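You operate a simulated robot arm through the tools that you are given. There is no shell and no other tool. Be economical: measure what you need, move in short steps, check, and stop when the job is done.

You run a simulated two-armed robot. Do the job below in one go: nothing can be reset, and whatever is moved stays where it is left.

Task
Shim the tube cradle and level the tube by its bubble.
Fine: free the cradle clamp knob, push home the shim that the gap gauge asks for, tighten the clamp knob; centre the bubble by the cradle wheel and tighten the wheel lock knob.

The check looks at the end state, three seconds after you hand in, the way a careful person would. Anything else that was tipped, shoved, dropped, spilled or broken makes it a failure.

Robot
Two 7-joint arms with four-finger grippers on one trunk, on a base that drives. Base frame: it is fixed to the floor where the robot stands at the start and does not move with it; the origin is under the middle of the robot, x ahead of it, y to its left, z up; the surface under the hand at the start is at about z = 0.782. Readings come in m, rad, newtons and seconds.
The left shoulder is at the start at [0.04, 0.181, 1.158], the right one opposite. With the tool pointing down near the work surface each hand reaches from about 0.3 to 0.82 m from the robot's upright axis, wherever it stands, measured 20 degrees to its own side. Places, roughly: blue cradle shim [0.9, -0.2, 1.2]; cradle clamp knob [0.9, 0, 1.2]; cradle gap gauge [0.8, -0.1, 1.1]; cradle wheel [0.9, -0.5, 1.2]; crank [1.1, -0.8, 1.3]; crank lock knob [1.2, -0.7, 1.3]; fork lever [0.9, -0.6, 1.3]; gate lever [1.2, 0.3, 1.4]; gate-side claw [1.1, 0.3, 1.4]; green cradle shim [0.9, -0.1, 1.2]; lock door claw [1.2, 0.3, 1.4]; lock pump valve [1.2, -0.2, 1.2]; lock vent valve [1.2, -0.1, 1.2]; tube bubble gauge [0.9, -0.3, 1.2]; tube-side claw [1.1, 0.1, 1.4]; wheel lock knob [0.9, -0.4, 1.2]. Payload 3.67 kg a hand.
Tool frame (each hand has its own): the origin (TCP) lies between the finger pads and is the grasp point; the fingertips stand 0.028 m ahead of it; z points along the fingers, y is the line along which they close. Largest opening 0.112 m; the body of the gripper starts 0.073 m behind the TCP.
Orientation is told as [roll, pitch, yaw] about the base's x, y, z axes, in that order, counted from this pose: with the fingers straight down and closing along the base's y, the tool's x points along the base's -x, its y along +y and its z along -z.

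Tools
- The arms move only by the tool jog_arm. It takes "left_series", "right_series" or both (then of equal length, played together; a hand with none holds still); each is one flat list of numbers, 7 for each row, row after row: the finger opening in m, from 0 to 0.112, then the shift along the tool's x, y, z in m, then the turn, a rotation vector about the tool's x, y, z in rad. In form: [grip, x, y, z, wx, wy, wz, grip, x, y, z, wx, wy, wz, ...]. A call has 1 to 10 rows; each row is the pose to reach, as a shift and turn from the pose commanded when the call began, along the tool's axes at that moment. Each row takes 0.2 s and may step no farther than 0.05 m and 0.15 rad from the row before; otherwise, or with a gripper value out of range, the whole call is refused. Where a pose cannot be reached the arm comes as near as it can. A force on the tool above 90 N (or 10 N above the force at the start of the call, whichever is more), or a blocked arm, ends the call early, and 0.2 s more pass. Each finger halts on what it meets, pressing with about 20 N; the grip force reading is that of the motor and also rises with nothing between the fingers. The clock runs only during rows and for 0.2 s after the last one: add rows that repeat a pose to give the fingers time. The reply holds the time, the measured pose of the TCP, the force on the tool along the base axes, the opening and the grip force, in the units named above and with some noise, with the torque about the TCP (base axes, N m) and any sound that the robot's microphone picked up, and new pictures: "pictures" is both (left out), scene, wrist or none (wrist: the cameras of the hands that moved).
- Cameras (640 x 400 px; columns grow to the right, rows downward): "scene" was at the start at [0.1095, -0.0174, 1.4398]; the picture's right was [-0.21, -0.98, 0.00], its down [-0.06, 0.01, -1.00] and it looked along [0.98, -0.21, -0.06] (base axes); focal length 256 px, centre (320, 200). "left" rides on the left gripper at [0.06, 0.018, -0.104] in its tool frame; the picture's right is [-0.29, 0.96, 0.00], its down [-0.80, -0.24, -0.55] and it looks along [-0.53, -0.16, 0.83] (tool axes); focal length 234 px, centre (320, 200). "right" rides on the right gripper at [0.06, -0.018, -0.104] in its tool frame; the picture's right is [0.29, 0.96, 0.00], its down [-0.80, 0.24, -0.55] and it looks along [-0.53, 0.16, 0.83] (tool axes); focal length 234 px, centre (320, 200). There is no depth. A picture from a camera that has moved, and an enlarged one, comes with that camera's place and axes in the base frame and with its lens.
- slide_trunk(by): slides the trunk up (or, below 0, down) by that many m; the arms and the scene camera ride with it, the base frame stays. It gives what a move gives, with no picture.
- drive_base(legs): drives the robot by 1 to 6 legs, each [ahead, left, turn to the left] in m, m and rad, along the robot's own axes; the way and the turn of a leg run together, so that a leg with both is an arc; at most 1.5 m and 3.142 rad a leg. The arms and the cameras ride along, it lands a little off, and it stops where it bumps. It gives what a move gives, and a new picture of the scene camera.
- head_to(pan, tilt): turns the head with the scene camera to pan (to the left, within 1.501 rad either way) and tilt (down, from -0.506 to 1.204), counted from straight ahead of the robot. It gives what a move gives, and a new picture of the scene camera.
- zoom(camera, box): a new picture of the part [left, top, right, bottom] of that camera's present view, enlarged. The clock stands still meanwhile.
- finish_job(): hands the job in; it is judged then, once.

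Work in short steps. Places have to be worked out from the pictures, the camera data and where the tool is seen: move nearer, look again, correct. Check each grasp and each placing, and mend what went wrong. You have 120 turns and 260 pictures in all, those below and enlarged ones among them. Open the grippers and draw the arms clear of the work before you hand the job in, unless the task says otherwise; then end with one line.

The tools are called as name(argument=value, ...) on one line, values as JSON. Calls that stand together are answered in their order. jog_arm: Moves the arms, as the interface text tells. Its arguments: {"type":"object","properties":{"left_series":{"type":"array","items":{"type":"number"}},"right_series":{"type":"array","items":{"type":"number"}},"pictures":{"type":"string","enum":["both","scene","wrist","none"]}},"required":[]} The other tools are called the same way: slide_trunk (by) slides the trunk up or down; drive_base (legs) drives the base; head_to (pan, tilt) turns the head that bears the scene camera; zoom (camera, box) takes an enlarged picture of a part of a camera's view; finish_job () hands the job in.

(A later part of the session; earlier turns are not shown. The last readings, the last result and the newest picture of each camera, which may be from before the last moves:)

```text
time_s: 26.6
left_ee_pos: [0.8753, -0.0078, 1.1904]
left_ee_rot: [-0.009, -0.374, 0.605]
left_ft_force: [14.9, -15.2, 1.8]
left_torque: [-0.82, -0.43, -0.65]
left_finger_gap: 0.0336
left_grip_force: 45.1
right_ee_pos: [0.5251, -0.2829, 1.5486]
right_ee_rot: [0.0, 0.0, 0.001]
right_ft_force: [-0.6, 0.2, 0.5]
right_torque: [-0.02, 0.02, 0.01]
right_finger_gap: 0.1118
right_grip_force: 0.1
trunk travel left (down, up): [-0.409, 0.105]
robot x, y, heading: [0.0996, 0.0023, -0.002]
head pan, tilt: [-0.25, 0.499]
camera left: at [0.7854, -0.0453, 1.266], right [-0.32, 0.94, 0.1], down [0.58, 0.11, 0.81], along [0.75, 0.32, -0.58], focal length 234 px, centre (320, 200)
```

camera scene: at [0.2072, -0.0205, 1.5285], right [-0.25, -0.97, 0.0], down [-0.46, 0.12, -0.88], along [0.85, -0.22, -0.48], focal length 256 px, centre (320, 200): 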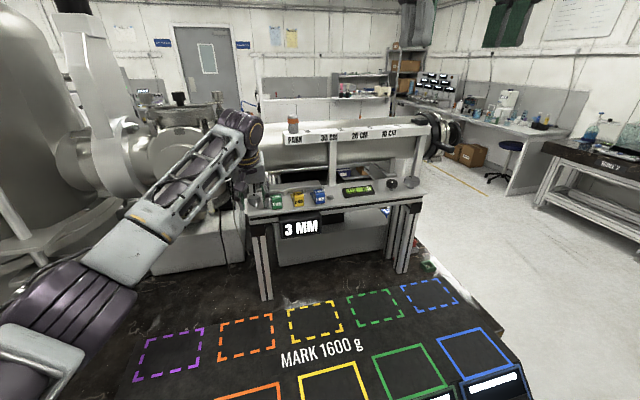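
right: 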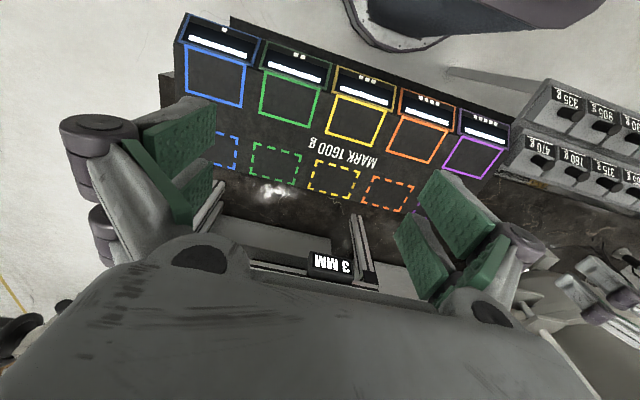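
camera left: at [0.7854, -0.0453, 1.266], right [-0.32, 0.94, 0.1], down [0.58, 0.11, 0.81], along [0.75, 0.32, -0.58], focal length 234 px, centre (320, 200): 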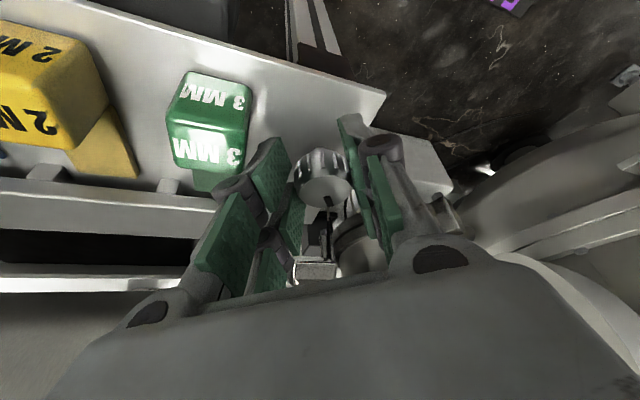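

The knob turns with the hand (tick follows). Side load suggests the axis is slightly further on; I correct laterally and turn another 0.6 rad.

jog_arm(left_series=[0, 0, -0.004, 0, -0.055, 0, -0.139, 0, 0, -0.006, 0, -0.11, 0, -0.278, 0, 0, -0.008, 0, -0.166, 0, -0.418, 0, 0, -0.0105, 0, -0.222, 0, -0.557, 0, 0, -0.0105, 0, -0.222, 0, -0.557], pictures="both")

```text
time_s: 27.3
left_ee_pos: [0.8779, -0.0091, 1.1941]
left_ee_rot: [-0.039, -0.373, 0.904]
left_ft_force: [63.1, -20.9, -25.2]
left_torque: [0.08, -0.99, -0.82]
left_finger_gap: 0.0334
left_grip_force: 44.9
left hand out of reach, approached as far as the arm can: row 2, 3
right_ee_pos: [0.5301, -0.2823, 1.5486]
right_ee_rot: [0.0, 0.004, -0.002]
right_ft_force: [-1.7, 0.6, 0.8]
right_torque: [-0.03, -0.16, 0.01]
right_finger_gap: 0.1119
right_grip_force: 0.1
trunk travel left (down, up): [-0.409, 0.105]
robot x, y, heading: [0.0997, 0.0016, -0.003]
head pan, tilt: [-0.25, 0.499]
stopped in row 3 (left hand): the force on the tool passed its limit at 103 N (the readings are from after the stop); the commanded pose is now the measured one
camera scene: at [0.2171, -0.0239, 1.5276], right [-0.25, -0.97, 0.0], down [-0.47, 0.12, -0.87], along [0.85, -0.22, -0.48], focal length 256 px, centre (320, 200)
camera left: at [0.8019, -0.0683, 1.2694], right [-0.58, 0.81, 0.07], down [0.51, 0.29, 0.81], along [0.64, 0.51, -0.58], focal length 234 px, centre (320, 200)
```

scene: 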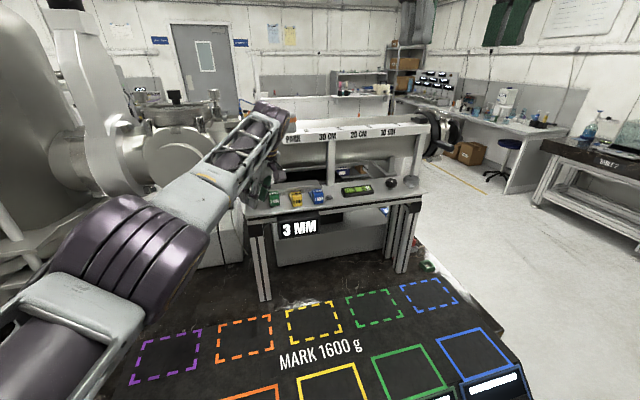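
left: 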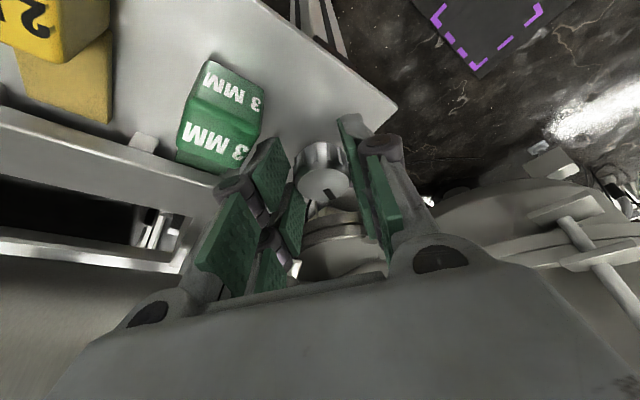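

The reach limit at large yaw caused a side load; I release the knob and lift off.

jog_arm(left_series=[0.056, 0, 0, 0, 0, 0, 0, 0.056, 0, 0, 0, 0, 0, 0, 0.056, 0.0, 0, -0.04, 0, 0, 0, 0.056, 0.03, 0, -0.07, 0, 0, 0], pictures="wrist")

head_to(pan=-0.2, tilt=0.95)

```text
time_s: 28.3
left_ee_pos: [0.8282, -0.0496, 1.2626]
left_ee_rot: [-0.042, -0.351, 0.909]
left_ft_force: [-0.9, -0.7, -1.7]
left_torque: [0.15, -0.14, -0.05]
left_finger_gap: 0.0558
left_grip_force: 0.0
left hand out of reach, approached as far as the arm can: row 3, 4
right_ee_pos: [0.5172, -0.2797, 1.5519]
right_ee_rot: [0.0, -0.003, 0.002]
right_ft_force: [-1.0, 0.1, 0.2]
right_torque: [-0.02, -0.07, -0.01]
right_finger_gap: 0.1117
right_grip_force: 0.1
trunk travel left (down, up): [-0.409, 0.105]
robot x, y, heading: [0.1024, 0.0016, -0.004]
head pan, tilt: [-0.25, 0.499]
camera left: at [0.753, -0.1077, 1.3392], right [-0.58, 0.81, 0.06], down [0.51, 0.31, 0.8], along [0.63, 0.5, -0.59], focal length 234 px, centre (320, 200)
```

left: 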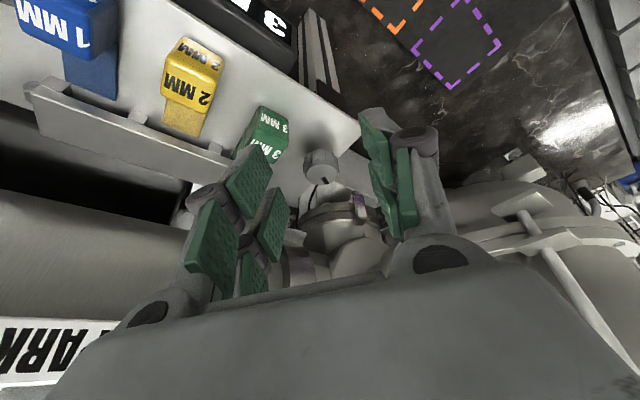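

```text
time_s: 29.2
left_ee_pos: [0.832, -0.0477, 1.262]
left_ee_rot: [-0.044, -0.347, 0.912]
left_ft_force: [-0.5, -0.9, 0.4]
left_torque: [0.01, 0.02, -0.03]
left_finger_gap: 0.0561
left_grip_force: 0.0
right_ee_pos: [0.5209, -0.279, 1.5507]
right_ee_rot: [-0.002, 0.0, 0.0]
right_ft_force: [0.5, 0.3, -0.2]
right_torque: [0.01, 0.02, 0.01]
right_finger_gap: 0.112
right_grip_force: 0.1
trunk travel left (down, up): [-0.409, 0.105]
robot x, y, heading: [0.1017, -0.0046, -0.001]
head pan, tilt: [-0.201, 0.949]
camera scene: at [0.1922, -0.0125, 1.491], right [-0.2, -0.98, 0.0], down [-0.8, 0.16, -0.58], along [0.57, -0.12, -0.81], focal length 256 px, centre (320, 200)
```

scene: 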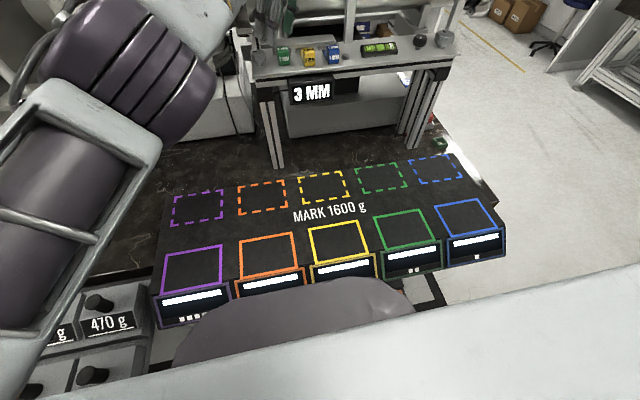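

The robot's body now overlaps the tray edges in view; I zoom in to check the clearance.

zoom(camera="scene", box=[140, 220, 460, 380])

```text
2.00 times, centred on (300, 300) of scene
camera zoom: at [0.1922, -0.0125, 1.491], right [-0.2, -0.98, 0.0], down [-0.8, 0.16, -0.58], along [0.57, -0.12, -0.81], focal length 512 px, centre (360, 0)
```

zoom: 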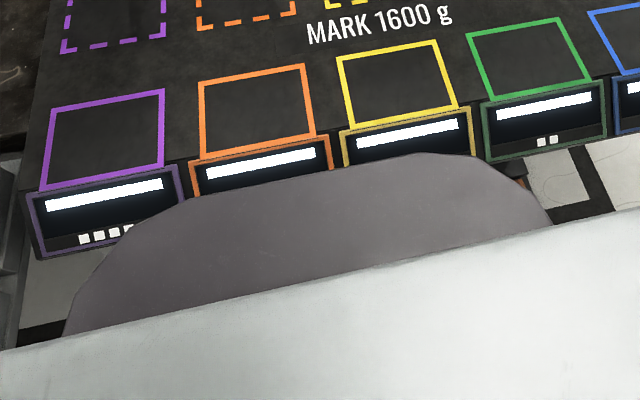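

The body is about at the tray edge, so no further driving. Instead I'll use yaw range −0.9…+0.5 for the left hand; I rotate the wrist back while held clear above.

jog_arm(left_series=[0.056, -0.005, 0.006, 0.002, 0.048, 0, 0.132, 0.056, -0.01, 0.012, 0.004, 0.096, 0, 0.264, 0.056, -0.015, 0.018, 0.006, 0.144, 0, 0.396, 0.056, -0.02, 0.024, 0.008, 0.192, 0, 0.528, 0.056, -0.026, 0.03, 0.01, 0.24, 0, 0.66, 0.056, -0.032, 0.036, 0.012, 0.288, 0, 0.792, 0.056, -0.038, 0.042, 0.014, 0.336, 0, 0.924, 0.056, -0.044, 0.048, 0.016, 0.384, 0, 1.056, 0.056, -0.05, 0.054, 0.018, 0.432, 0, 1.188, 0.056, -0.053, 0.057, 0.019, 0.48, 0, 1.32], pictures="wrist")

```text
time_s: 31.4
left_ee_pos: [0.8221, 0.0373, 1.2557]
left_ee_rot: [0.019, -0.381, -0.516]
left_ft_force: [-0.1, 0.5, 0.0]
left_torque: [0.01, 0.0, 0.04]
left_finger_gap: 0.0564
left_grip_force: 0.0
right_ee_pos: [0.5209, -0.2803, 1.5519]
right_ee_rot: [-0.005, 0.001, 0.0]
right_ft_force: [0.9, 0.1, 0.1]
right_torque: [-0.03, 0.03, 0.02]
right_finger_gap: 0.1122
right_grip_force: 0.1
trunk travel left (down, up): [-0.409, 0.105]
robot x, y, heading: [0.0976, 0.0023, -0.001]
head pan, tilt: [-0.201, 0.949]
camera left: at [0.7458, 0.0975, 1.33], right [0.7, 0.7, 0.12], down [0.34, -0.48, 0.81], along [0.63, -0.52, -0.58], focal length 234 px, centre (320, 200)
```

left: 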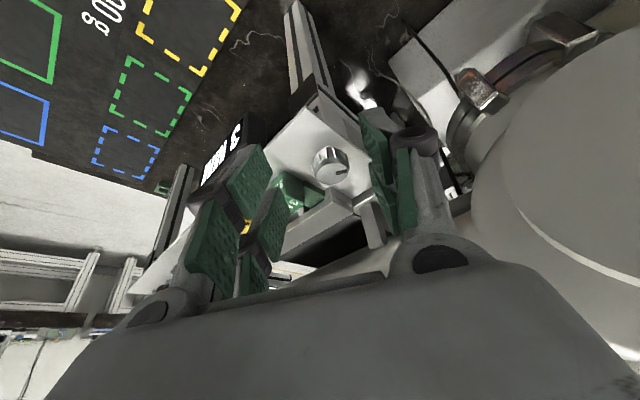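

The tick now points ~40° left of forward, so the knob did rotate. I go to yaw −0.8 and hover over it for another stroke.

jog_arm(left_series=[0.056, -0.017, 0.002, 0.02, 0.053, 0, 0.132, 0.056, -0.035, 0.004, 0.0385, 0.106, 0, 0.264, 0.056, -0.035, 0.004, 0.0385, 0.106, 0, 0.264], pictures="wrist")

```text
time_s: 32.2
left_ee_pos: [0.8616, 0.0177, 1.236]
left_ee_rot: [0.018, -0.378, -0.799]
left_ft_force: [-0.5, 0.3, 0.1]
left_torque: [0.01, -0.04, 0.02]
left_finger_gap: 0.056
left_grip_force: 0.1
right_ee_pos: [0.5203, -0.2792, 1.551]
right_ee_rot: [-0.004, -0.002, -0.001]
right_ft_force: [-0.9, 0.1, 0.4]
right_torque: [-0.02, -0.02, -0.01]
right_finger_gap: 0.1121
right_grip_force: 0.1
trunk travel left (down, up): [-0.409, 0.105]
robot x, y, heading: [0.1013, 0.0007, 0.001]
head pan, tilt: [-0.201, 0.949]
camera left: at [0.8073, 0.097, 1.3112], right [0.87, 0.48, 0.12], down [0.2, -0.56, 0.8], along [0.46, -0.67, -0.58], focal length 234 px, centre (320, 200)
```

left: 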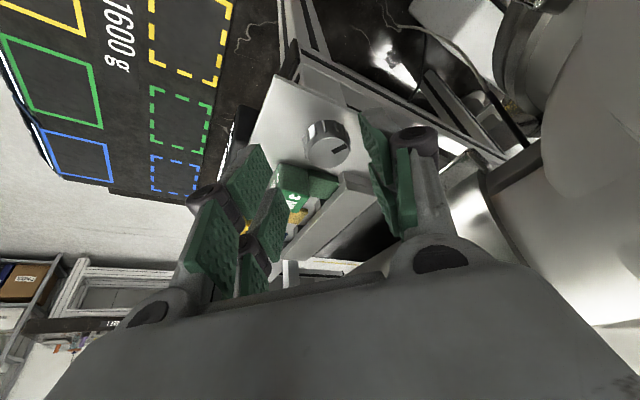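

I descend to grip height with small lateral correction, then close.

jog_arm(left_series=[0.056, -0.002, 0.0046, 0.025, 0, 0, 0, 0.056, -0.004, 0.0046, 0.05, 0, 0, 0, 0.04, -0.004, 0.0046, 0.05, 0, 0, 0, 0.02, -0.004, 0.0046, 0.05, 0, 0, 0, 0.0, -0.004, 0.0046, 0.05, 0, 0, 0, 0.0, -0.004, 0.0046, 0.05, 0, 0, 0], pictures="wrist")

```text
time_s: 33.6
left_ee_pos: [0.8815, 0.0068, 1.1893]
left_ee_rot: [0.018, -0.378, -0.798]
left_ft_force: [-4.8, -3.5, -3.1]
left_torque: [-1.02, 0.32, -0.07]
left_finger_gap: 0.0333
left_grip_force: 45.6
right_ee_pos: [0.5212, -0.2794, 1.551]
right_ee_rot: [-0.001, -0.001, 0.0]
right_ft_force: [0.3, -0.1, 0.4]
right_torque: [-0.01, 0.01, 0.02]
right_finger_gap: 0.1119
right_grip_force: 0.1
trunk travel left (down, up): [-0.409, 0.105]
robot x, y, heading: [0.1007, -0.0027, -0.004]
head pan, tilt: [-0.201, 0.949]
camera left: at [0.8269, 0.0843, 1.2649], right [0.87, 0.48, 0.12], down [0.2, -0.56, 0.8], along [0.45, -0.67, -0.58], focal length 234 px, centre (320, 200)
```

left: 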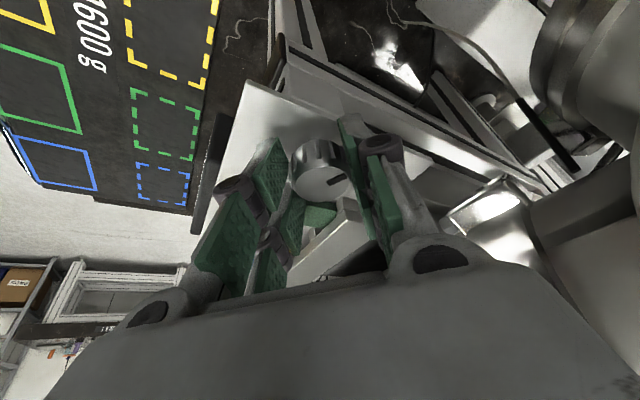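

Gripped again. Fitting the three grips puts the axis at (0.8875, −0.002). I turn counter-clockwise 1.3 rad on an arc about that axis.

jog_arm(left_series=[0, 0, -0.0016, 0, -0.0555, 0, -0.139, 0, -0.0005, -0.0031, 0.0002, -0.111, 0, -0.278, 0, -0.0009, -0.0046, 0.0004, -0.1665, 0, -0.417, 0, -0.0017, -0.0059, 0.0007, -0.222, 0, -0.556, 0, -0.0026, -0.0072, 0.001, -0.2775, 0, -0.695, 0, -0.0036, -0.0081, 0.0014, -0.333, 0, -0.834, 0, -0.0048, -0.0091, 0.0019, -0.3885, 0, -0.973, 0, -0.0061, -0.0098, 0.0024, -0.444, 0, -1.112, 0, -0.0071, -0.0101, 0.0028, -0.481, 0, -1.208], pictures="wrist")

```text
time_s: 35.6
left_ee_pos: [0.8817, -0.0015, 1.1888]
left_ee_rot: [0.008, -0.398, 0.511]
left_ft_force: [3.6, 14.5, 14.9]
left_torque: [0.91, -0.86, 0.09]
left_finger_gap: 0.0334
left_grip_force: 45.2
right_ee_pos: [0.5204, -0.2766, 1.5516]
right_ee_rot: [-0.005, -0.002, 0.001]
right_ft_force: [0.0, -1.4, 0.5]
right_torque: [-0.01, -0.03, -0.01]
right_finger_gap: 0.1118
right_grip_force: 0.0
trunk travel left (down, up): [-0.409, 0.105]
robot x, y, heading: [0.0979, 0.0025, -0.0]
head pan, tilt: [-0.201, 0.949]
camera left: at [0.7881, -0.0344, 1.2621], right [-0.24, 0.96, 0.12], down [0.57, 0.04, 0.82], along [0.78, 0.27, -0.56], focal length 234 px, centre (320, 200)
```

left: 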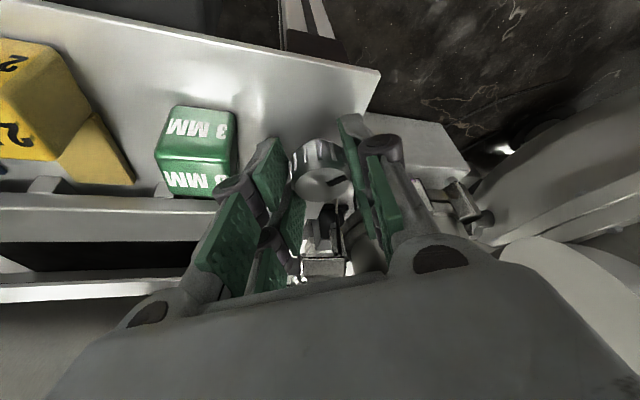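

Turned another 1.3 rad with little torque (about 2 rad total). I release, lift off, and look at the shim with the head to see whether the tube/rail has freed.

jog_arm(left_series=[0.056, 0, 0, 0, 0, 0, 0, 0.056, 0, 0, 0, 0, 0, 0, 0.056, 0.0, 0, -0.04, 0, 0, 0, 0.056, 0.01, 0, -0.08, 0.0555, 0, 0.139, 0.056, 0.04, 0, -0.09, 0.111, 0, 0.278, 0.056, 0.06, 0.0, -0.09, 0.166, 0, 0.417], pictures="wrist")

head_to(pan=-0.2, tilt=0.5)

zoom(camera="scene", box=[220, 120, 420, 240])

```text
time_s: 37.0
left_ee_pos: [0.8038, -0.0511, 1.2431]
left_ee_rot: [0.015, -0.388, 0.052]
left_ft_force: [-0.4, -0.2, 0.2]
left_torque: [0.03, 0.0, -0.03]
left_finger_gap: 0.0559
left_grip_force: 0.1
right_ee_pos: [0.5208, -0.2804, 1.5514]
right_ee_rot: [-0.004, 0.0, -0.001]
right_ft_force: [-0.4, 0.5, -0.5]
right_torque: [0.02, 0.0, -0.04]
right_finger_gap: 0.1119
right_grip_force: 0.1
trunk travel left (down, up): [-0.409, 0.105]
robot x, y, heading: [0.1022, 0.0015, -0.004]
head pan, tilt: [-0.201, 0.949]
camera left: at [0.7072, -0.0407, 1.3175], right [0.21, 0.97, 0.12], down [0.54, -0.22, 0.81], along [0.81, -0.1, -0.57], focal length 234 px, centre (320, 200)
```

left: 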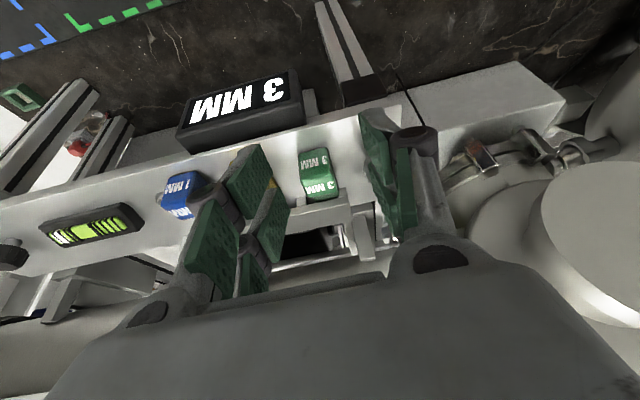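

```text
time_s: 37.9
left_ee_pos: [0.8051, -0.051, 1.2434]
left_ee_rot: [0.015, -0.388, 0.055]
left_ft_force: [0.9, 0.1, 1.2]
left_torque: [-0.01, -0.05, 0.02]
left_finger_gap: 0.0561
left_grip_force: 0.1
right_ee_pos: [0.5213, -0.28, 1.5508]
right_ee_rot: [-0.006, -0.002, 0.002]
right_ft_force: [0.6, 0.4, 0.1]
right_torque: [-0.02, 0.0, -0.01]
right_finger_gap: 0.1121
right_grip_force: 0.0
trunk travel left (down, up): [-0.409, 0.105]
robot x, y, heading: [0.0996, -0.0007, -0.001]
head pan, tilt: [-0.201, 0.499]
camera scene: at [0.2093, -0.0162, 1.5284], right [-0.2, -0.98, 0.0], down [-0.47, 0.1, -0.88], along [0.86, -0.18, -0.48], focal length 256 px, centre (320, 200)
```

scene: 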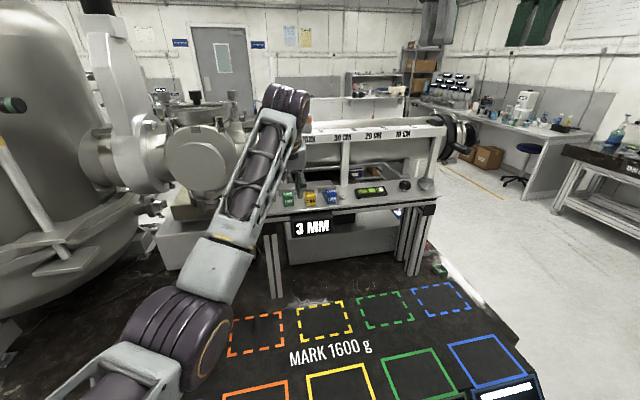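

```text
3.20 times, centred on (320, 180) of scene
camera zoom: at [0.2093, -0.0162, 1.5284], right [-0.2, -0.98, 0.0], down [-0.47, 0.1, -0.88], along [0.86, -0.18, -0.48], focal length 820 px, centre (320, 264)
```

zoom: 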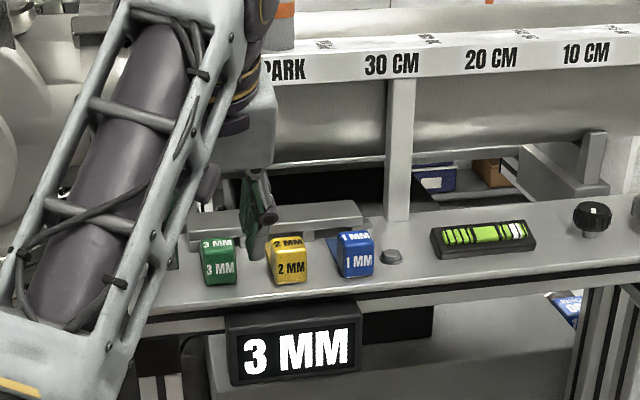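

The shim's front face is at about x≈0.848, y≈−0.059. I close the left fingers, tilt further forward, and place the tips just in front of the shim.

jog_arm(left_series=[0.03, 0.0, -0.004, 0, 0.005, -0.14, 0.015, 0.0, 0.0, -0.008, 0.0, 0.01, -0.28, 0.03, 0.0, 0.0, -0.008, 0.0, 0.02, -0.41, 0.05, 0.0, 0.01, -0.008, 0.022, 0.02, -0.41, 0.05, 0.0, 0.0184, -0.008, 0.0439, 0.02, -0.41, 0.05, 0.0, 0.0184, -0.008, 0.0439, 0.02, -0.41, 0.05], pictures="both")

zoom(camera="left", box=[220, 50, 420, 175])

```text
time_s: 39.3
left_ee_pos: [0.8024, -0.0566, 1.2008]
left_ee_rot: [0.037, -0.8, -0.017]
left_ft_force: [-0.6, -0.6, -0.5]
left_torque: [-0.02, 0.02, 0.03]
left_finger_gap: 0.0
left_grip_force: 20.4
right_ee_pos: [0.5222, -0.2782, 1.5513]
right_ee_rot: [-0.004, -0.002, 0.0]
right_ft_force: [0.2, 0.4, -0.9]
right_torque: [0.01, 0.01, -0.01]
right_finger_gap: 0.1121
right_grip_force: 0.0
trunk travel left (down, up): [-0.409, 0.105]
robot x, y, heading: [0.0989, -0.0023, 0.002]
head pan, tilt: [-0.201, 0.499]
camera scene: at [0.2091, -0.0162, 1.5285], right [-0.2, -0.98, 0.0], down [-0.47, 0.1, -0.88], along [0.86, -0.18, -0.48], focal length 256 px, centre (320, 200)
camera left: at [0.6854, -0.041, 1.2312], right [0.19, 0.95, 0.23], down [0.16, -0.26, 0.95], along [0.97, -0.15, -0.2], focal length 234 px, centre (320, 200)
```

scene: 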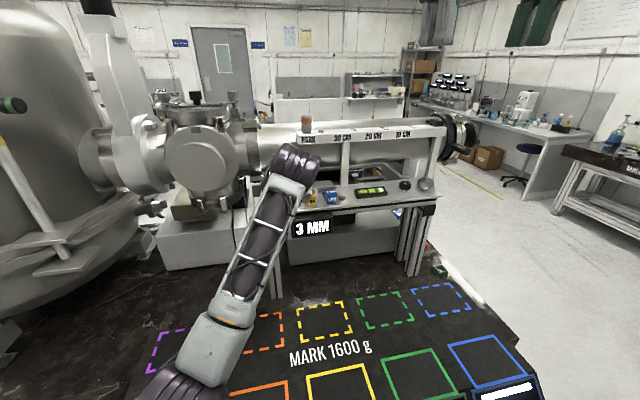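
left: 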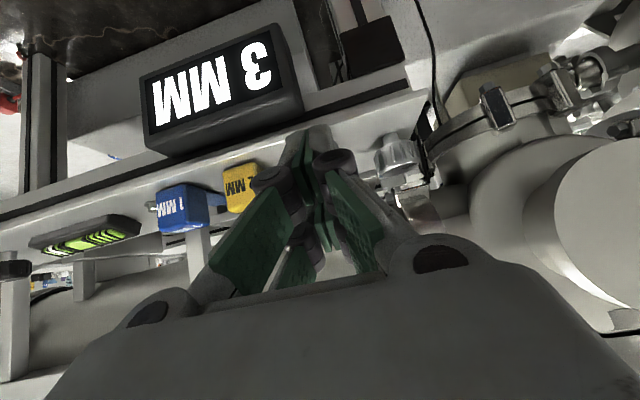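

```text
3.20 times, centred on (320, 112) of left
camera zoom: at [0.6854, -0.041, 1.2312], right [0.19, 0.95, 0.23], down [0.16, -0.26, 0.95], along [0.97, -0.15, -0.2], focal length 749 px, centre (320, 480)
```

zoom: 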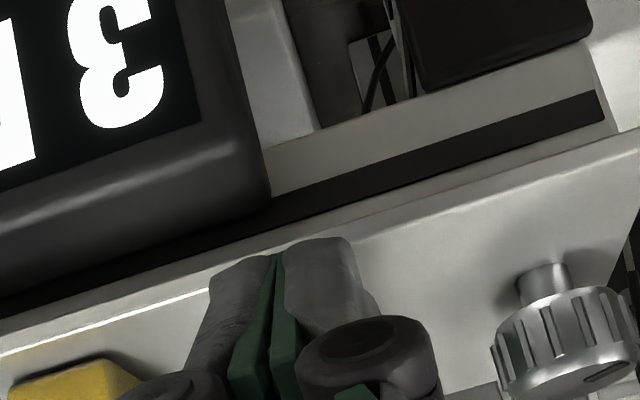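

Fingers are aligned with the hidden shim. I push +x gently 3.5 cm (should contact after ~2.5 cm).

jog_arm(left_series=[0, 0.003, -0.001, 0.003, 0, 0, 0, 0, -0.004, -0.001, 0.01, 0, 0, 0, 0, -0.011, -0.001, 0.017, 0, 0, 0, 0, -0.018, -0.001, 0.025, 0, 0, 0, 0, -0.0215, -0.001, 0.028, 0, 0, 0], pictures="both")

zoom(camera="scene", box=[250, 150, 410, 250])

```text
time_s: 40.5
left_ee_pos: [0.8385, -0.0581, 1.1955]
left_ee_rot: [0.036, -0.799, -0.019]
left_ft_force: [-1.6, -0.2, 1.2]
left_torque: [0.03, -0.02, 0.01]
left_finger_gap: 0.0
left_grip_force: 20.3
right_ee_pos: [0.521, -0.279, 1.551]
right_ee_rot: [-0.004, -0.002, -0.001]
right_ft_force: [-0.9, -0.2, 0.1]
right_torque: [0.02, 0.02, 0.0]
right_finger_gap: 0.1123
right_grip_force: 0.1
trunk travel left (down, up): [-0.409, 0.105]
robot x, y, heading: [0.1009, 0.0006, -0.001]
head pan, tilt: [-0.201, 0.499]
camera scene: at [0.2089, -0.0163, 1.5285], right [-0.2, -0.98, 0.0], down [-0.47, 0.1, -0.88], along [0.86, -0.18, -0.48], focal length 256 px, centre (320, 200)
camera left: at [0.7204, -0.0424, 1.2267], right [0.19, 0.95, 0.23], down [0.16, -0.26, 0.95], along [0.97, -0.15, -0.2], focal length 234 px, centre (320, 200)
```

scene: 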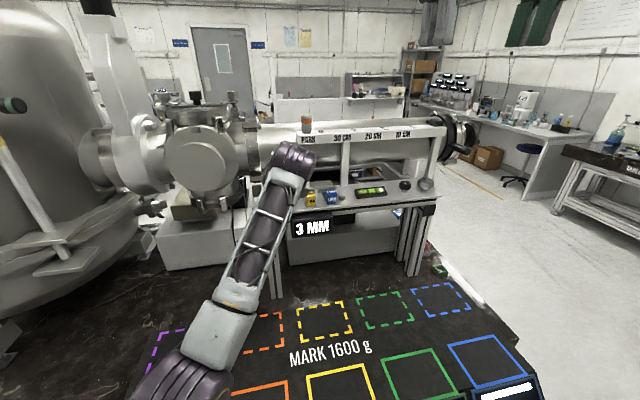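
left: 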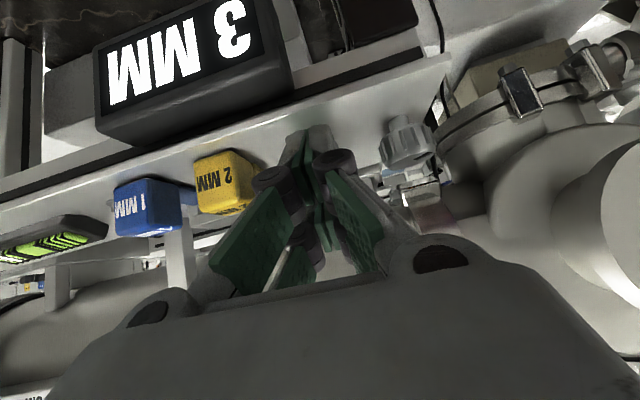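

```text
4.00 times, centred on (330, 200) of scene
camera zoom: at [0.2089, -0.0163, 1.5285], right [-0.2, -0.98, 0.0], down [-0.47, 0.1, -0.88], along [0.86, -0.18, -0.48], focal length 1024 px, centre (280, 200)
```

zoom: 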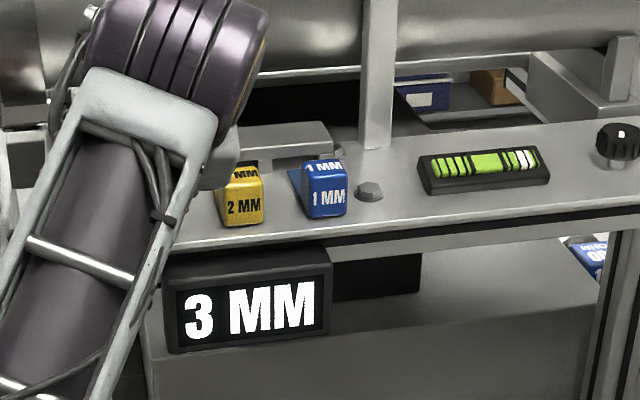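

Light or no contact yet; I keep pushing in +x by another 3.5 cm.

jog_arm(left_series=[0, -0.007, 0, 0.007, 0, 0, 0, 0, -0.0105, 0, 0.0107, 0, 0, 0, 0, -0.014, 0, 0.0143, 0, 0, 0, 0, -0.0174, 0, 0.0179, 0, 0, 0, 0, -0.021, 0, 0.0215, 0, 0, 0, 0, -0.0244, 0, 0.0251, 0, 0, 0], pictures="wrist")

```text
time_s: 41.9
left_ee_pos: [0.8698, -0.0583, 1.1963]
left_ee_rot: [0.037, -0.798, -0.016]
left_ft_force: [-17.8, 1.3, 6.3]
left_torque: [0.01, 0.05, -0.04]
left_finger_gap: 0.0
left_grip_force: 20.2
right_ee_pos: [0.5177, -0.2794, 1.5516]
right_ee_rot: [-0.002, -0.003, -0.001]
right_ft_force: [-0.3, -0.1, 0.7]
right_torque: [0.0, 0.03, 0.02]
right_finger_gap: 0.1119
right_grip_force: 0.0
trunk travel left (down, up): [-0.409, 0.105]
robot x, y, heading: [0.0981, -0.0005, 0.002]
head pan, tilt: [-0.201, 0.499]
camera left: at [0.7511, -0.0415, 1.2281], right [0.19, 0.95, 0.23], down [0.16, -0.26, 0.95], along [0.97, -0.15, -0.2], focal length 234 px, centre (320, 200)
```

left: 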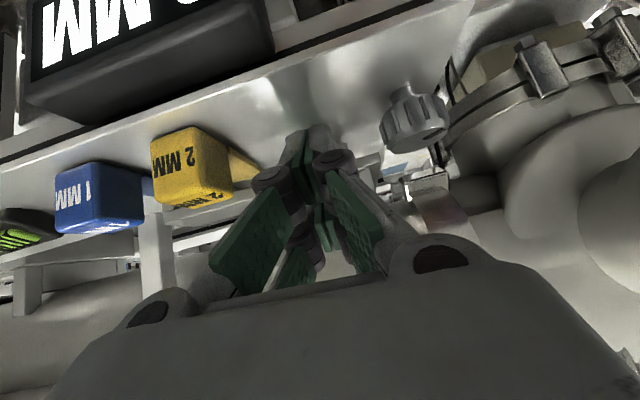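

Force has risen to 18 N; I push a further 1 cm to see if it has reached its seat.

jog_arm(left_series=[0, -0.0035, 0, 0.0036, 0, 0, 0, 0, -0.007, 0, 0.0072, 0, 0, 0, 0, -0.007, 0, 0.0072, 0, 0, 0], pictures="none")

```text
time_s: 42.7
left_ee_pos: [0.8786, -0.0562, 1.2013]
left_ee_rot: [0.034, -0.807, -0.017]
left_ft_force: [-17.5, 3.1, 19.2]
left_torque: [-0.02, -0.05, -0.01]
left_finger_gap: 0.006
left_grip_force: 35.8
right_ee_pos: [0.5166, -0.2795, 1.5534]
right_ee_rot: [-0.003, -0.006, 0.0]
right_ft_force: [0.2, -0.1, -0.4]
right_torque: [0.01, 0.02, -0.02]
right_finger_gap: 0.1123
right_grip_force: 0.1
trunk travel left (down, up): [-0.409, 0.105]
robot x, y, heading: [0.0972, -0.0004, 0.002]
head pan, tilt: [-0.201, 0.499]
```

The tips are riding up, a sign the shim stopped. I back off and look at it.

jog_arm(left_series=[0, 0.03, 0, -0.03, 0, 0, 0, 0, 0.05, 0, -0.06, 0, 0, 0, 0.02, 0.05, 0.04, -0.09, 0, 0.0, 0, 0.056, 0.04, 0.08, -0.11, 0, 0.1, 0, 0.056, 0.03, 0.1, -0.13, 0, 0.2, 0], pictures="wrist")

zoom(camera="scene", box=[260, 150, 420, 250])

```text
time_s: 43.9
left_ee_pos: [0.7715, 0.0482, 1.2638]
left_ee_rot: [0.054, -0.596, -0.005]
left_ft_force: [0.6, 0.2, -0.3]
left_torque: [-0.04, -0.03, 0.0]
left_finger_gap: 0.0561
left_grip_force: 0.1
right_ee_pos: [0.5212, -0.2794, 1.5511]
right_ee_rot: [0.0, -0.001, 0.001]
right_ft_force: [-0.5, 0.2, -0.1]
right_torque: [-0.04, 0.02, -0.02]
right_finger_gap: 0.112
right_grip_force: 0.1
trunk travel left (down, up): [-0.409, 0.105]
robot x, y, heading: [0.1018, -0.0003, -0.001]
head pan, tilt: [-0.201, 0.499]
camera left: at [0.6626, 0.062, 1.3174], right [0.21, 0.96, 0.21], down [0.36, -0.27, 0.89], along [0.91, -0.12, -0.4], focal length 234 px, centre (320, 200)
```

left: 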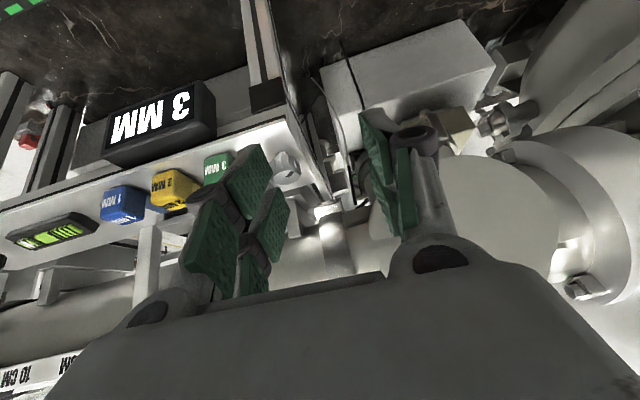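

```text
4.00 times, centred on (340, 200) of scene
camera zoom: at [0.2093, -0.0164, 1.5285], right [-0.2, -0.98, 0.0], down [-0.47, 0.1, -0.88], along [0.86, -0.18, -0.48], focal length 1024 px, centre (240, 200)
```

zoom: 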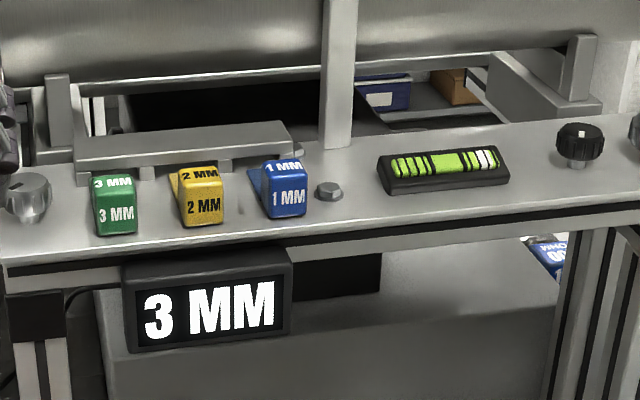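

The shim barely moved, if at all; the tips probably rode over it. I zoom the wrist view to judge the shim against the rail.

zoom(camera="left", box=[80, 130, 320, 250])

jog_arm(left_series=[0.056, 0.0, 0.05, 0, 0, 0, 0, 0.056, 0.0, 0.07, 0, 0, 0, 0, 0.056, 0.0, 0.07, 0, 0, 0, 0], pictures="none")

zoom(camera="left", box=[80, 130, 320, 250])

zoom(camera="scene", box=[270, 180, 350, 230])

```text
2.67 times, centred on (200, 190) of left
camera zoom: at [0.6626, 0.062, 1.3174], right [0.21, 0.96, 0.21], down [0.36, -0.27, 0.89], along [0.91, -0.12, -0.4], focal length 624 px, centre (640, 227)
```

zoom: 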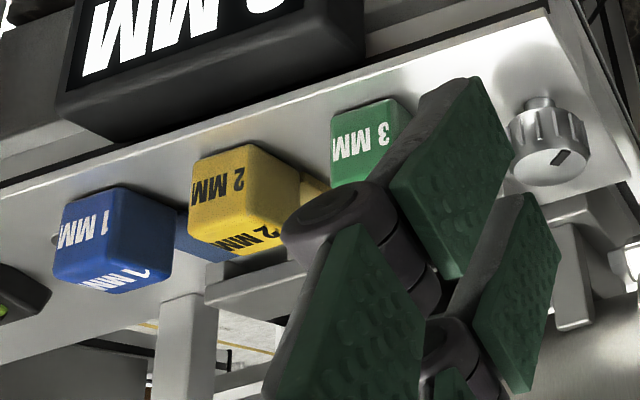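

```text
time_s: 44.7
left_ee_pos: [0.7734, 0.1205, 1.2683]
left_ee_rot: [0.055, -0.603, -0.001]
left_ft_force: [0.2, -0.5, -0.3]
left_torque: [0.05, -0.02, 0.0]
left_finger_gap: 0.056
left_grip_force: 0.2
left hand out of reach, approached as far as the arm can: row 2, 3
right_ee_pos: [0.5213, -0.2804, 1.5505]
right_ee_rot: [-0.002, -0.001, -0.001]
right_ft_force: [0.2, -0.5, 0.0]
right_torque: [-0.03, 0.0, -0.01]
right_finger_gap: 0.1119
right_grip_force: 0.1
trunk travel left (down, up): [-0.409, 0.105]
robot x, y, heading: [0.0959, 0.0019, -0.001]
head pan, tilt: [-0.201, 0.499]
```

```text
2.67 times, centred on (200, 190) of left
camera zoom: at [0.6638, 0.132, 1.3212], right [0.21, 0.96, 0.21], down [0.35, -0.27, 0.9], along [0.91, -0.12, -0.39], focal length 624 px, centre (640, 227)
```

zoom: 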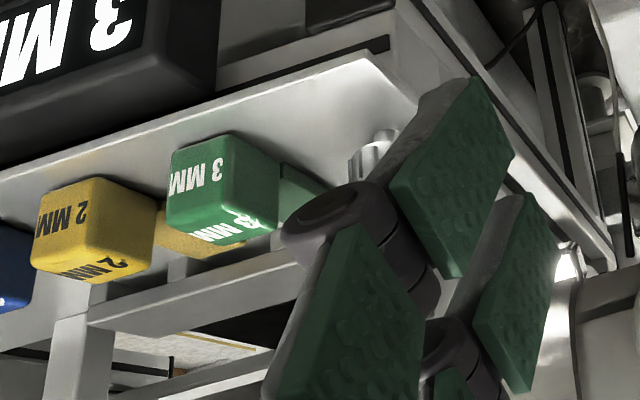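

```text
8.00 times, centred on (310, 205) of scene
camera zoom: at [0.2093, -0.0172, 1.5284], right [-0.2, -0.98, 0.0], down [-0.47, 0.1, -0.88], along [0.86, -0.18, -0.48], focal length 2049 px, centre (400, 160)
```

zoom: 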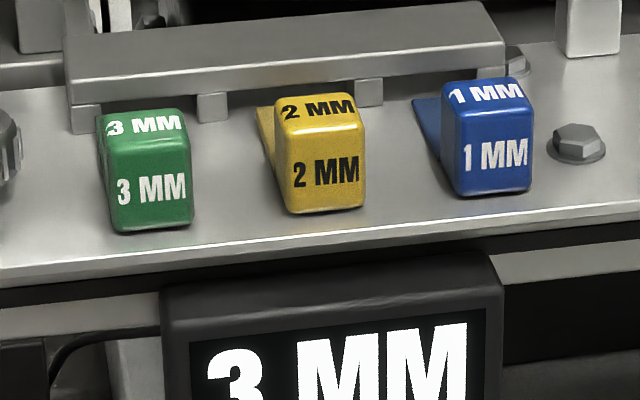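

The tongue is still exposed, so it is not seated. I'll grip the shim block from above instead and push it in; first hover over it.

jog_arm(left_series=[0.05, 0.0, -0.04, 0.005, 0.01, 0.05, -0.007, 0.046, -0.005, -0.08, 0.015, 0.02, 0.1, -0.015, 0.046, -0.015, -0.12, 0.03, 0.03, 0.15, -0.022, 0.046, -0.03, -0.155, 0.05, 0.045, 0.2, -0.031, 0.046, -0.047, -0.178, 0.0724, 0.045, 0.2, -0.031, 0.046, -0.047, -0.178, 0.0724, 0.045, 0.2, -0.031], pictures="wrist")

```text
time_s: 46.1
left_ee_pos: [0.8506, -0.0648, 1.2319]
left_ee_rot: [-0.032, -0.4, 0.029]
left_ft_force: [-0.2, -0.2, 0.0]
left_torque: [0.0, 0.0, -0.02]
left_finger_gap: 0.0462
left_grip_force: 0.0
left hand out of reach, approached as far as the arm can: row 1, 2
right_ee_pos: [0.5201, -0.2782, 1.5511]
right_ee_rot: [-0.004, -0.002, 0.0]
right_ft_force: [-0.6, 0.0, 0.4]
right_torque: [0.0, -0.03, -0.02]
right_finger_gap: 0.1122
right_grip_force: 0.0
trunk travel left (down, up): [-0.409, 0.105]
robot x, y, heading: [0.0999, 0.0, 0.0]
head pan, tilt: [-0.201, 0.499]
camera left: at [0.7537, -0.0465, 1.3039], right [0.25, 0.96, 0.08], down [0.52, -0.21, 0.83], along [0.81, -0.16, -0.56], focal length 234 px, centre (320, 200)
```

left: 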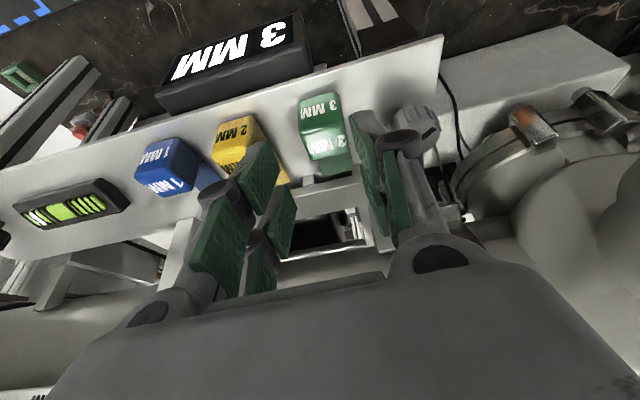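

Block top centre is (0.865, −0.058). I descend straddling its front half and close.

jog_arm(left_series=[0.046, 0.01, 0.0068, 0.0, -0.018, 0, 0.039, 0.046, 0.0204, 0.0068, 0.02, -0.018, 0, 0.039, 0.046, 0.0204, 0.0068, 0.039, -0.018, 0, 0.039, 0.03, 0.0204, 0.0068, 0.039, -0.018, 0, 0.039, 0.01, 0.0204, 0.0068, 0.039, -0.018, 0, 0.039, 0.01, 0.0204, 0.0068, 0.039, -0.018, 0, 0.039], pictures="wrist")

```text
time_s: 47.5
left_ee_pos: [0.8484, -0.0602, 1.1859]
left_ee_rot: [0.002, -0.398, -0.013]
left_ft_force: [-0.3, 2.4, -2.7]
left_torque: [-0.38, -0.88, 1.47]
left_finger_gap: 0.0301
left_grip_force: 45.2
right_ee_pos: [0.5225, -0.2782, 1.5505]
right_ee_rot: [-0.002, 0.0, -0.001]
right_ft_force: [-0.8, 0.7, 0.0]
right_torque: [0.03, 0.0, 0.01]
right_finger_gap: 0.1119
right_grip_force: 0.1
trunk travel left (down, up): [-0.409, 0.105]
robot x, y, heading: [0.0998, 0.0005, -0.002]
head pan, tilt: [-0.201, 0.499]
camera left: at [0.7508, -0.0416, 1.2586], right [0.28, 0.95, 0.11], down [0.52, -0.25, 0.82], along [0.81, -0.17, -0.56], focal length 234 px, centre (320, 200)
```

left: 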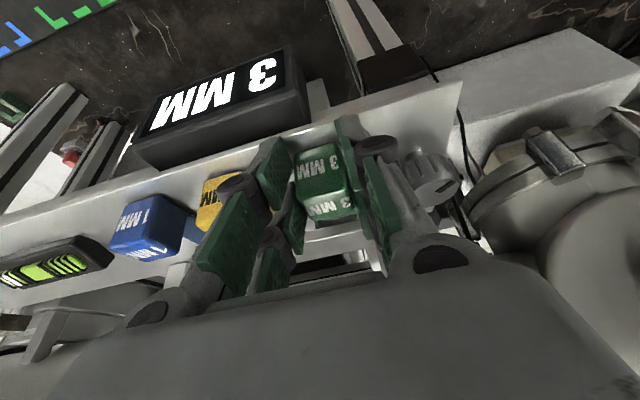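

Gripped at 30 mm. I push straight +x by 1.5 cm.

jog_arm(left_series=[0, -0.0046, 0, 0.002, 0, 0, 0, 0, -0.0092, 0, 0.0039, 0, 0, 0, 0, -0.0138, 0, 0.0058, 0, 0, 0], pictures="wrist")

```text
time_s: 48.3
left_ee_pos: [0.8623, -0.06, 1.1849]
left_ee_rot: [0.001, -0.398, -0.014]
left_ft_force: [-0.1, 4.5, 2.6]
left_torque: [-0.26, 0.09, 1.49]
left_finger_gap: 0.0301
left_grip_force: 45.0
right_ee_pos: [0.5215, -0.2779, 1.5512]
right_ee_rot: [-0.004, -0.002, 0.0]
right_ft_force: [-0.3, 0.0, 0.7]
right_torque: [0.02, 0.01, 0.01]
right_finger_gap: 0.1118
right_grip_force: 0.1
trunk travel left (down, up): [-0.409, 0.105]
robot x, y, heading: [0.1007, -0.004, -0.0]
head pan, tilt: [-0.201, 0.499]
camera left: at [0.7663, -0.0414, 1.2586], right [0.28, 0.95, 0.11], down [0.52, -0.25, 0.82], along [0.81, -0.17, -0.56], focal length 234 px, centre (320, 200)
```

left: 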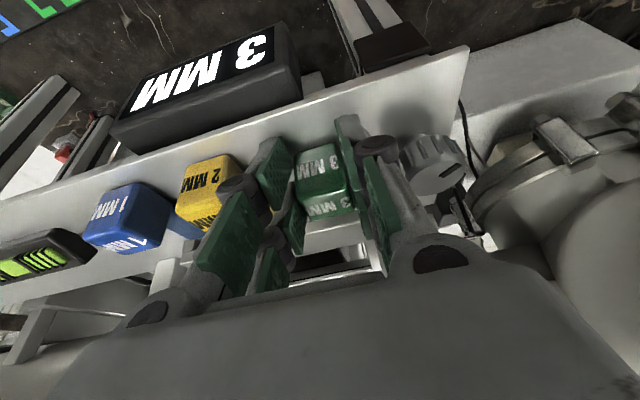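

The shim moves freely with the fingers, so the clamp is free. I continue another 2.5 cm until resistance.

jog_arm(left_series=[0, -0.0046, 0, 0.002, 0, 0, 0, 0, -0.0092, 0, 0.0039, 0, 0, 0, 0, -0.0138, 0, 0.0058, 0, 0, 0, 0, -0.0184, 0, 0.0078, 0, 0, 0, 0, -0.023, 0, 0.0097, 0, 0, 0], pictures="wrist")

```text
time_s: 49.5
left_ee_pos: [0.8891, -0.0605, 1.1848]
left_ee_rot: [0.003, -0.399, -0.012]
left_ft_force: [-1.3, 8.8, 4.6]
left_torque: [-0.49, 1.13, 1.34]
left_finger_gap: 0.0299
left_grip_force: 45.4
right_ee_pos: [0.5214, -0.2772, 1.5518]
right_ee_rot: [-0.002, -0.001, 0.001]
right_ft_force: [0.3, 0.2, 0.6]
right_torque: [-0.01, 0.0, 0.01]
right_finger_gap: 0.1119
right_grip_force: 0.1
trunk travel left (down, up): [-0.409, 0.105]
robot x, y, heading: [0.0959, 0.0004, -0.004]
head pan, tilt: [-0.201, 0.499]
camera left: at [0.7915, -0.0413, 1.2586], right [0.28, 0.95, 0.11], down [0.52, -0.25, 0.82], along [0.81, -0.17, -0.56], focal length 234 px, centre (320, 200)
```

left: 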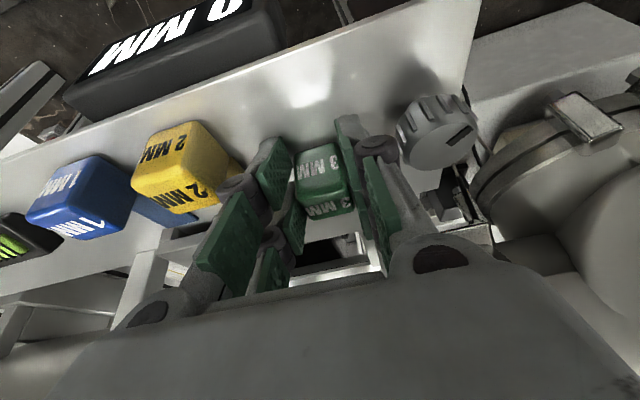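

Still no stop; I continue 1.5 cm more.

jog_arm(left_series=[0, -0.0046, 0, 0.002, 0, 0, 0, 0, -0.0092, 0, 0.0039, 0, 0, 0, 0, -0.0138, 0, 0.0058, 0, 0, 0], pictures="both")

zoom(camera="scene", box=[260, 150, 420, 250])

```text
time_s: 50.3
left_ee_pos: [0.895, -0.0603, 1.1856]
left_ee_rot: [0.003, -0.389, -0.016]
left_ft_force: [-36.3, 13.8, -6.2]
left_torque: [-0.27, 0.9, 1.58]
left_finger_gap: 0.0305
left_grip_force: 45.2
right_ee_pos: [0.5155, -0.2779, 1.5529]
right_ee_rot: [-0.004, -0.005, 0.0]
right_ft_force: [-0.3, -0.2, 0.6]
right_torque: [-0.02, 0.01, 0.0]
right_finger_gap: 0.1123
right_grip_force: 0.1
trunk travel left (down, up): [-0.409, 0.105]
robot x, y, heading: [0.1011, 0.0012, 0.002]
head pan, tilt: [-0.201, 0.499]
camera scene: at [0.203, -0.0146, 1.5289], right [-0.2, -0.98, 0.0], down [-0.47, 0.1, -0.88], along [0.86, -0.18, -0.48], focal length 256 px, centre (320, 200)
camera left: at [0.7996, -0.0416, 1.2601], right [0.28, 0.95, 0.11], down [0.52, -0.25, 0.82], along [0.81, -0.17, -0.57], focal length 234 px, centre (320, 200)
```

scene: 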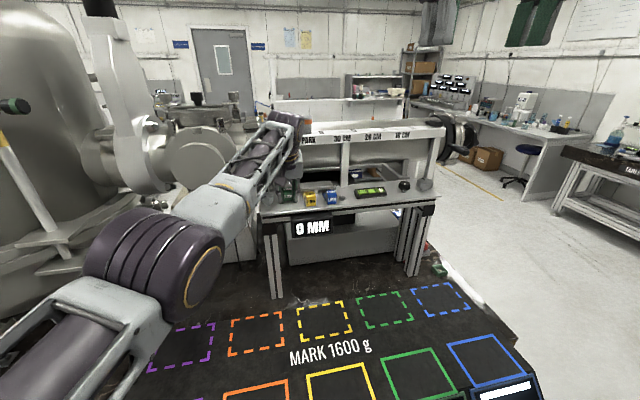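
left: 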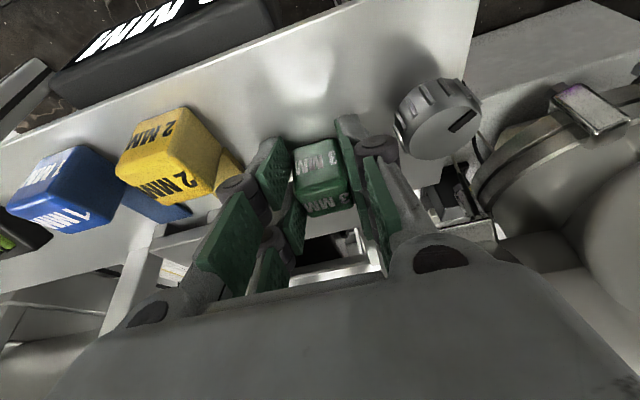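

```text
4.00 times, centred on (340, 200) of scene
camera zoom: at [0.203, -0.0146, 1.5289], right [-0.2, -0.98, 0.0], down [-0.47, 0.1, -0.88], along [0.86, -0.18, -0.48], focal length 1024 px, centre (240, 200)
```

zoom: 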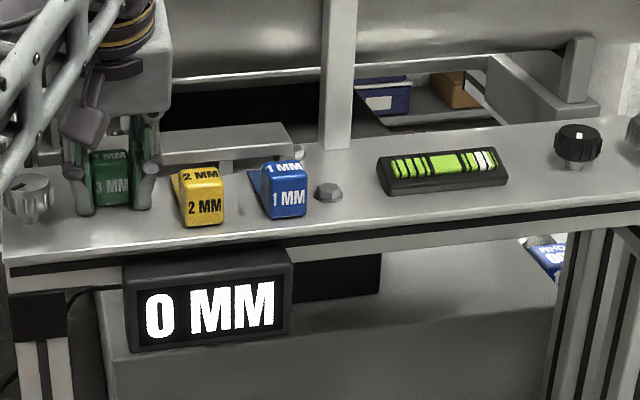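

Gauge now reads 0 MM and a firm stop is felt: the shim is home. I release and lift off, moving over to the clamp knob.

jog_arm(left_series=[0.048, 0, 0, 0, 0, 0, 0, 0.048, 0, 0, 0, 0, 0, 0, 0.048, 0, 0, -0.03, 0, 0, 0, 0.056, 0.02, 0, -0.065, 0, 0, 0, 0.056, 0.03, 0.02, -0.07, -0.05, 0, -0.125, 0.056, 0.03, 0.04, -0.07, -0.1, 0, -0.25, 0.056, 0.03, 0.055, -0.07, -0.15, 0, -0.375, 0.056, 0.03, 0.055, -0.07, -0.19, 0, -0.46], pictures="wrist")

zoom(camera="scene", box=[260, 150, 420, 250])

```text
time_s: 52.1
left_ee_pos: [0.8478, -0.0087, 1.2398]
left_ee_rot: [0.0, -0.4, 0.483]
left_ft_force: [0.2, 0.2, -0.2]
left_torque: [0.0, -0.04, 0.01]
left_finger_gap: 0.0562
left_grip_force: 0.0
right_ee_pos: [0.5202, -0.2801, 1.5512]
right_ee_rot: [-0.002, 0.0, -0.001]
right_ft_force: [0.4, -1.3, 0.1]
right_torque: [0.03, -0.01, 0.01]
right_finger_gap: 0.112
right_grip_force: 0.1
trunk travel left (down, up): [-0.409, 0.105]
robot x, y, heading: [0.102, 0.0002, -0.006]
head pan, tilt: [-0.201, 0.499]
camera left: at [0.7538, -0.0371, 1.3127], right [-0.21, 0.97, 0.11], down [0.57, 0.03, 0.82], along [0.79, 0.24, -0.56], focal length 234 px, centre (320, 200)
```

left: 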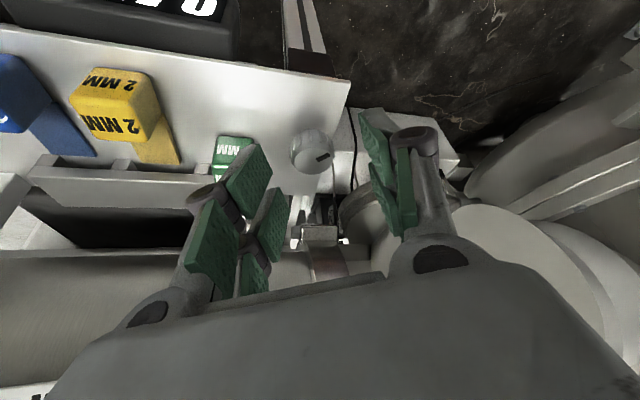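

```text
4.00 times, centred on (340, 200) of scene
camera zoom: at [0.2088, -0.0168, 1.5285], right [-0.2, -0.98, 0.0], down [-0.47, 0.1, -0.88], along [0.86, -0.18, -0.48], focal length 1024 px, centre (240, 200)
```

zoom: 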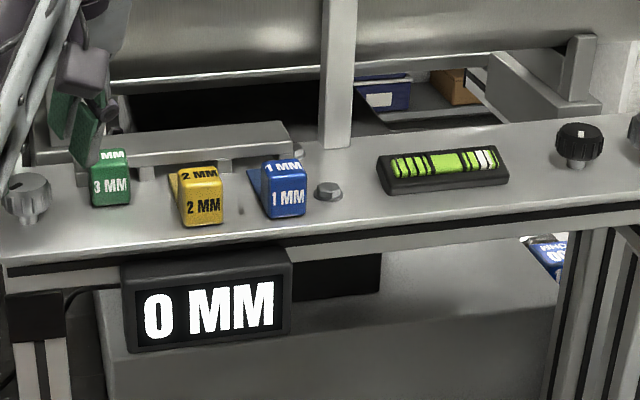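

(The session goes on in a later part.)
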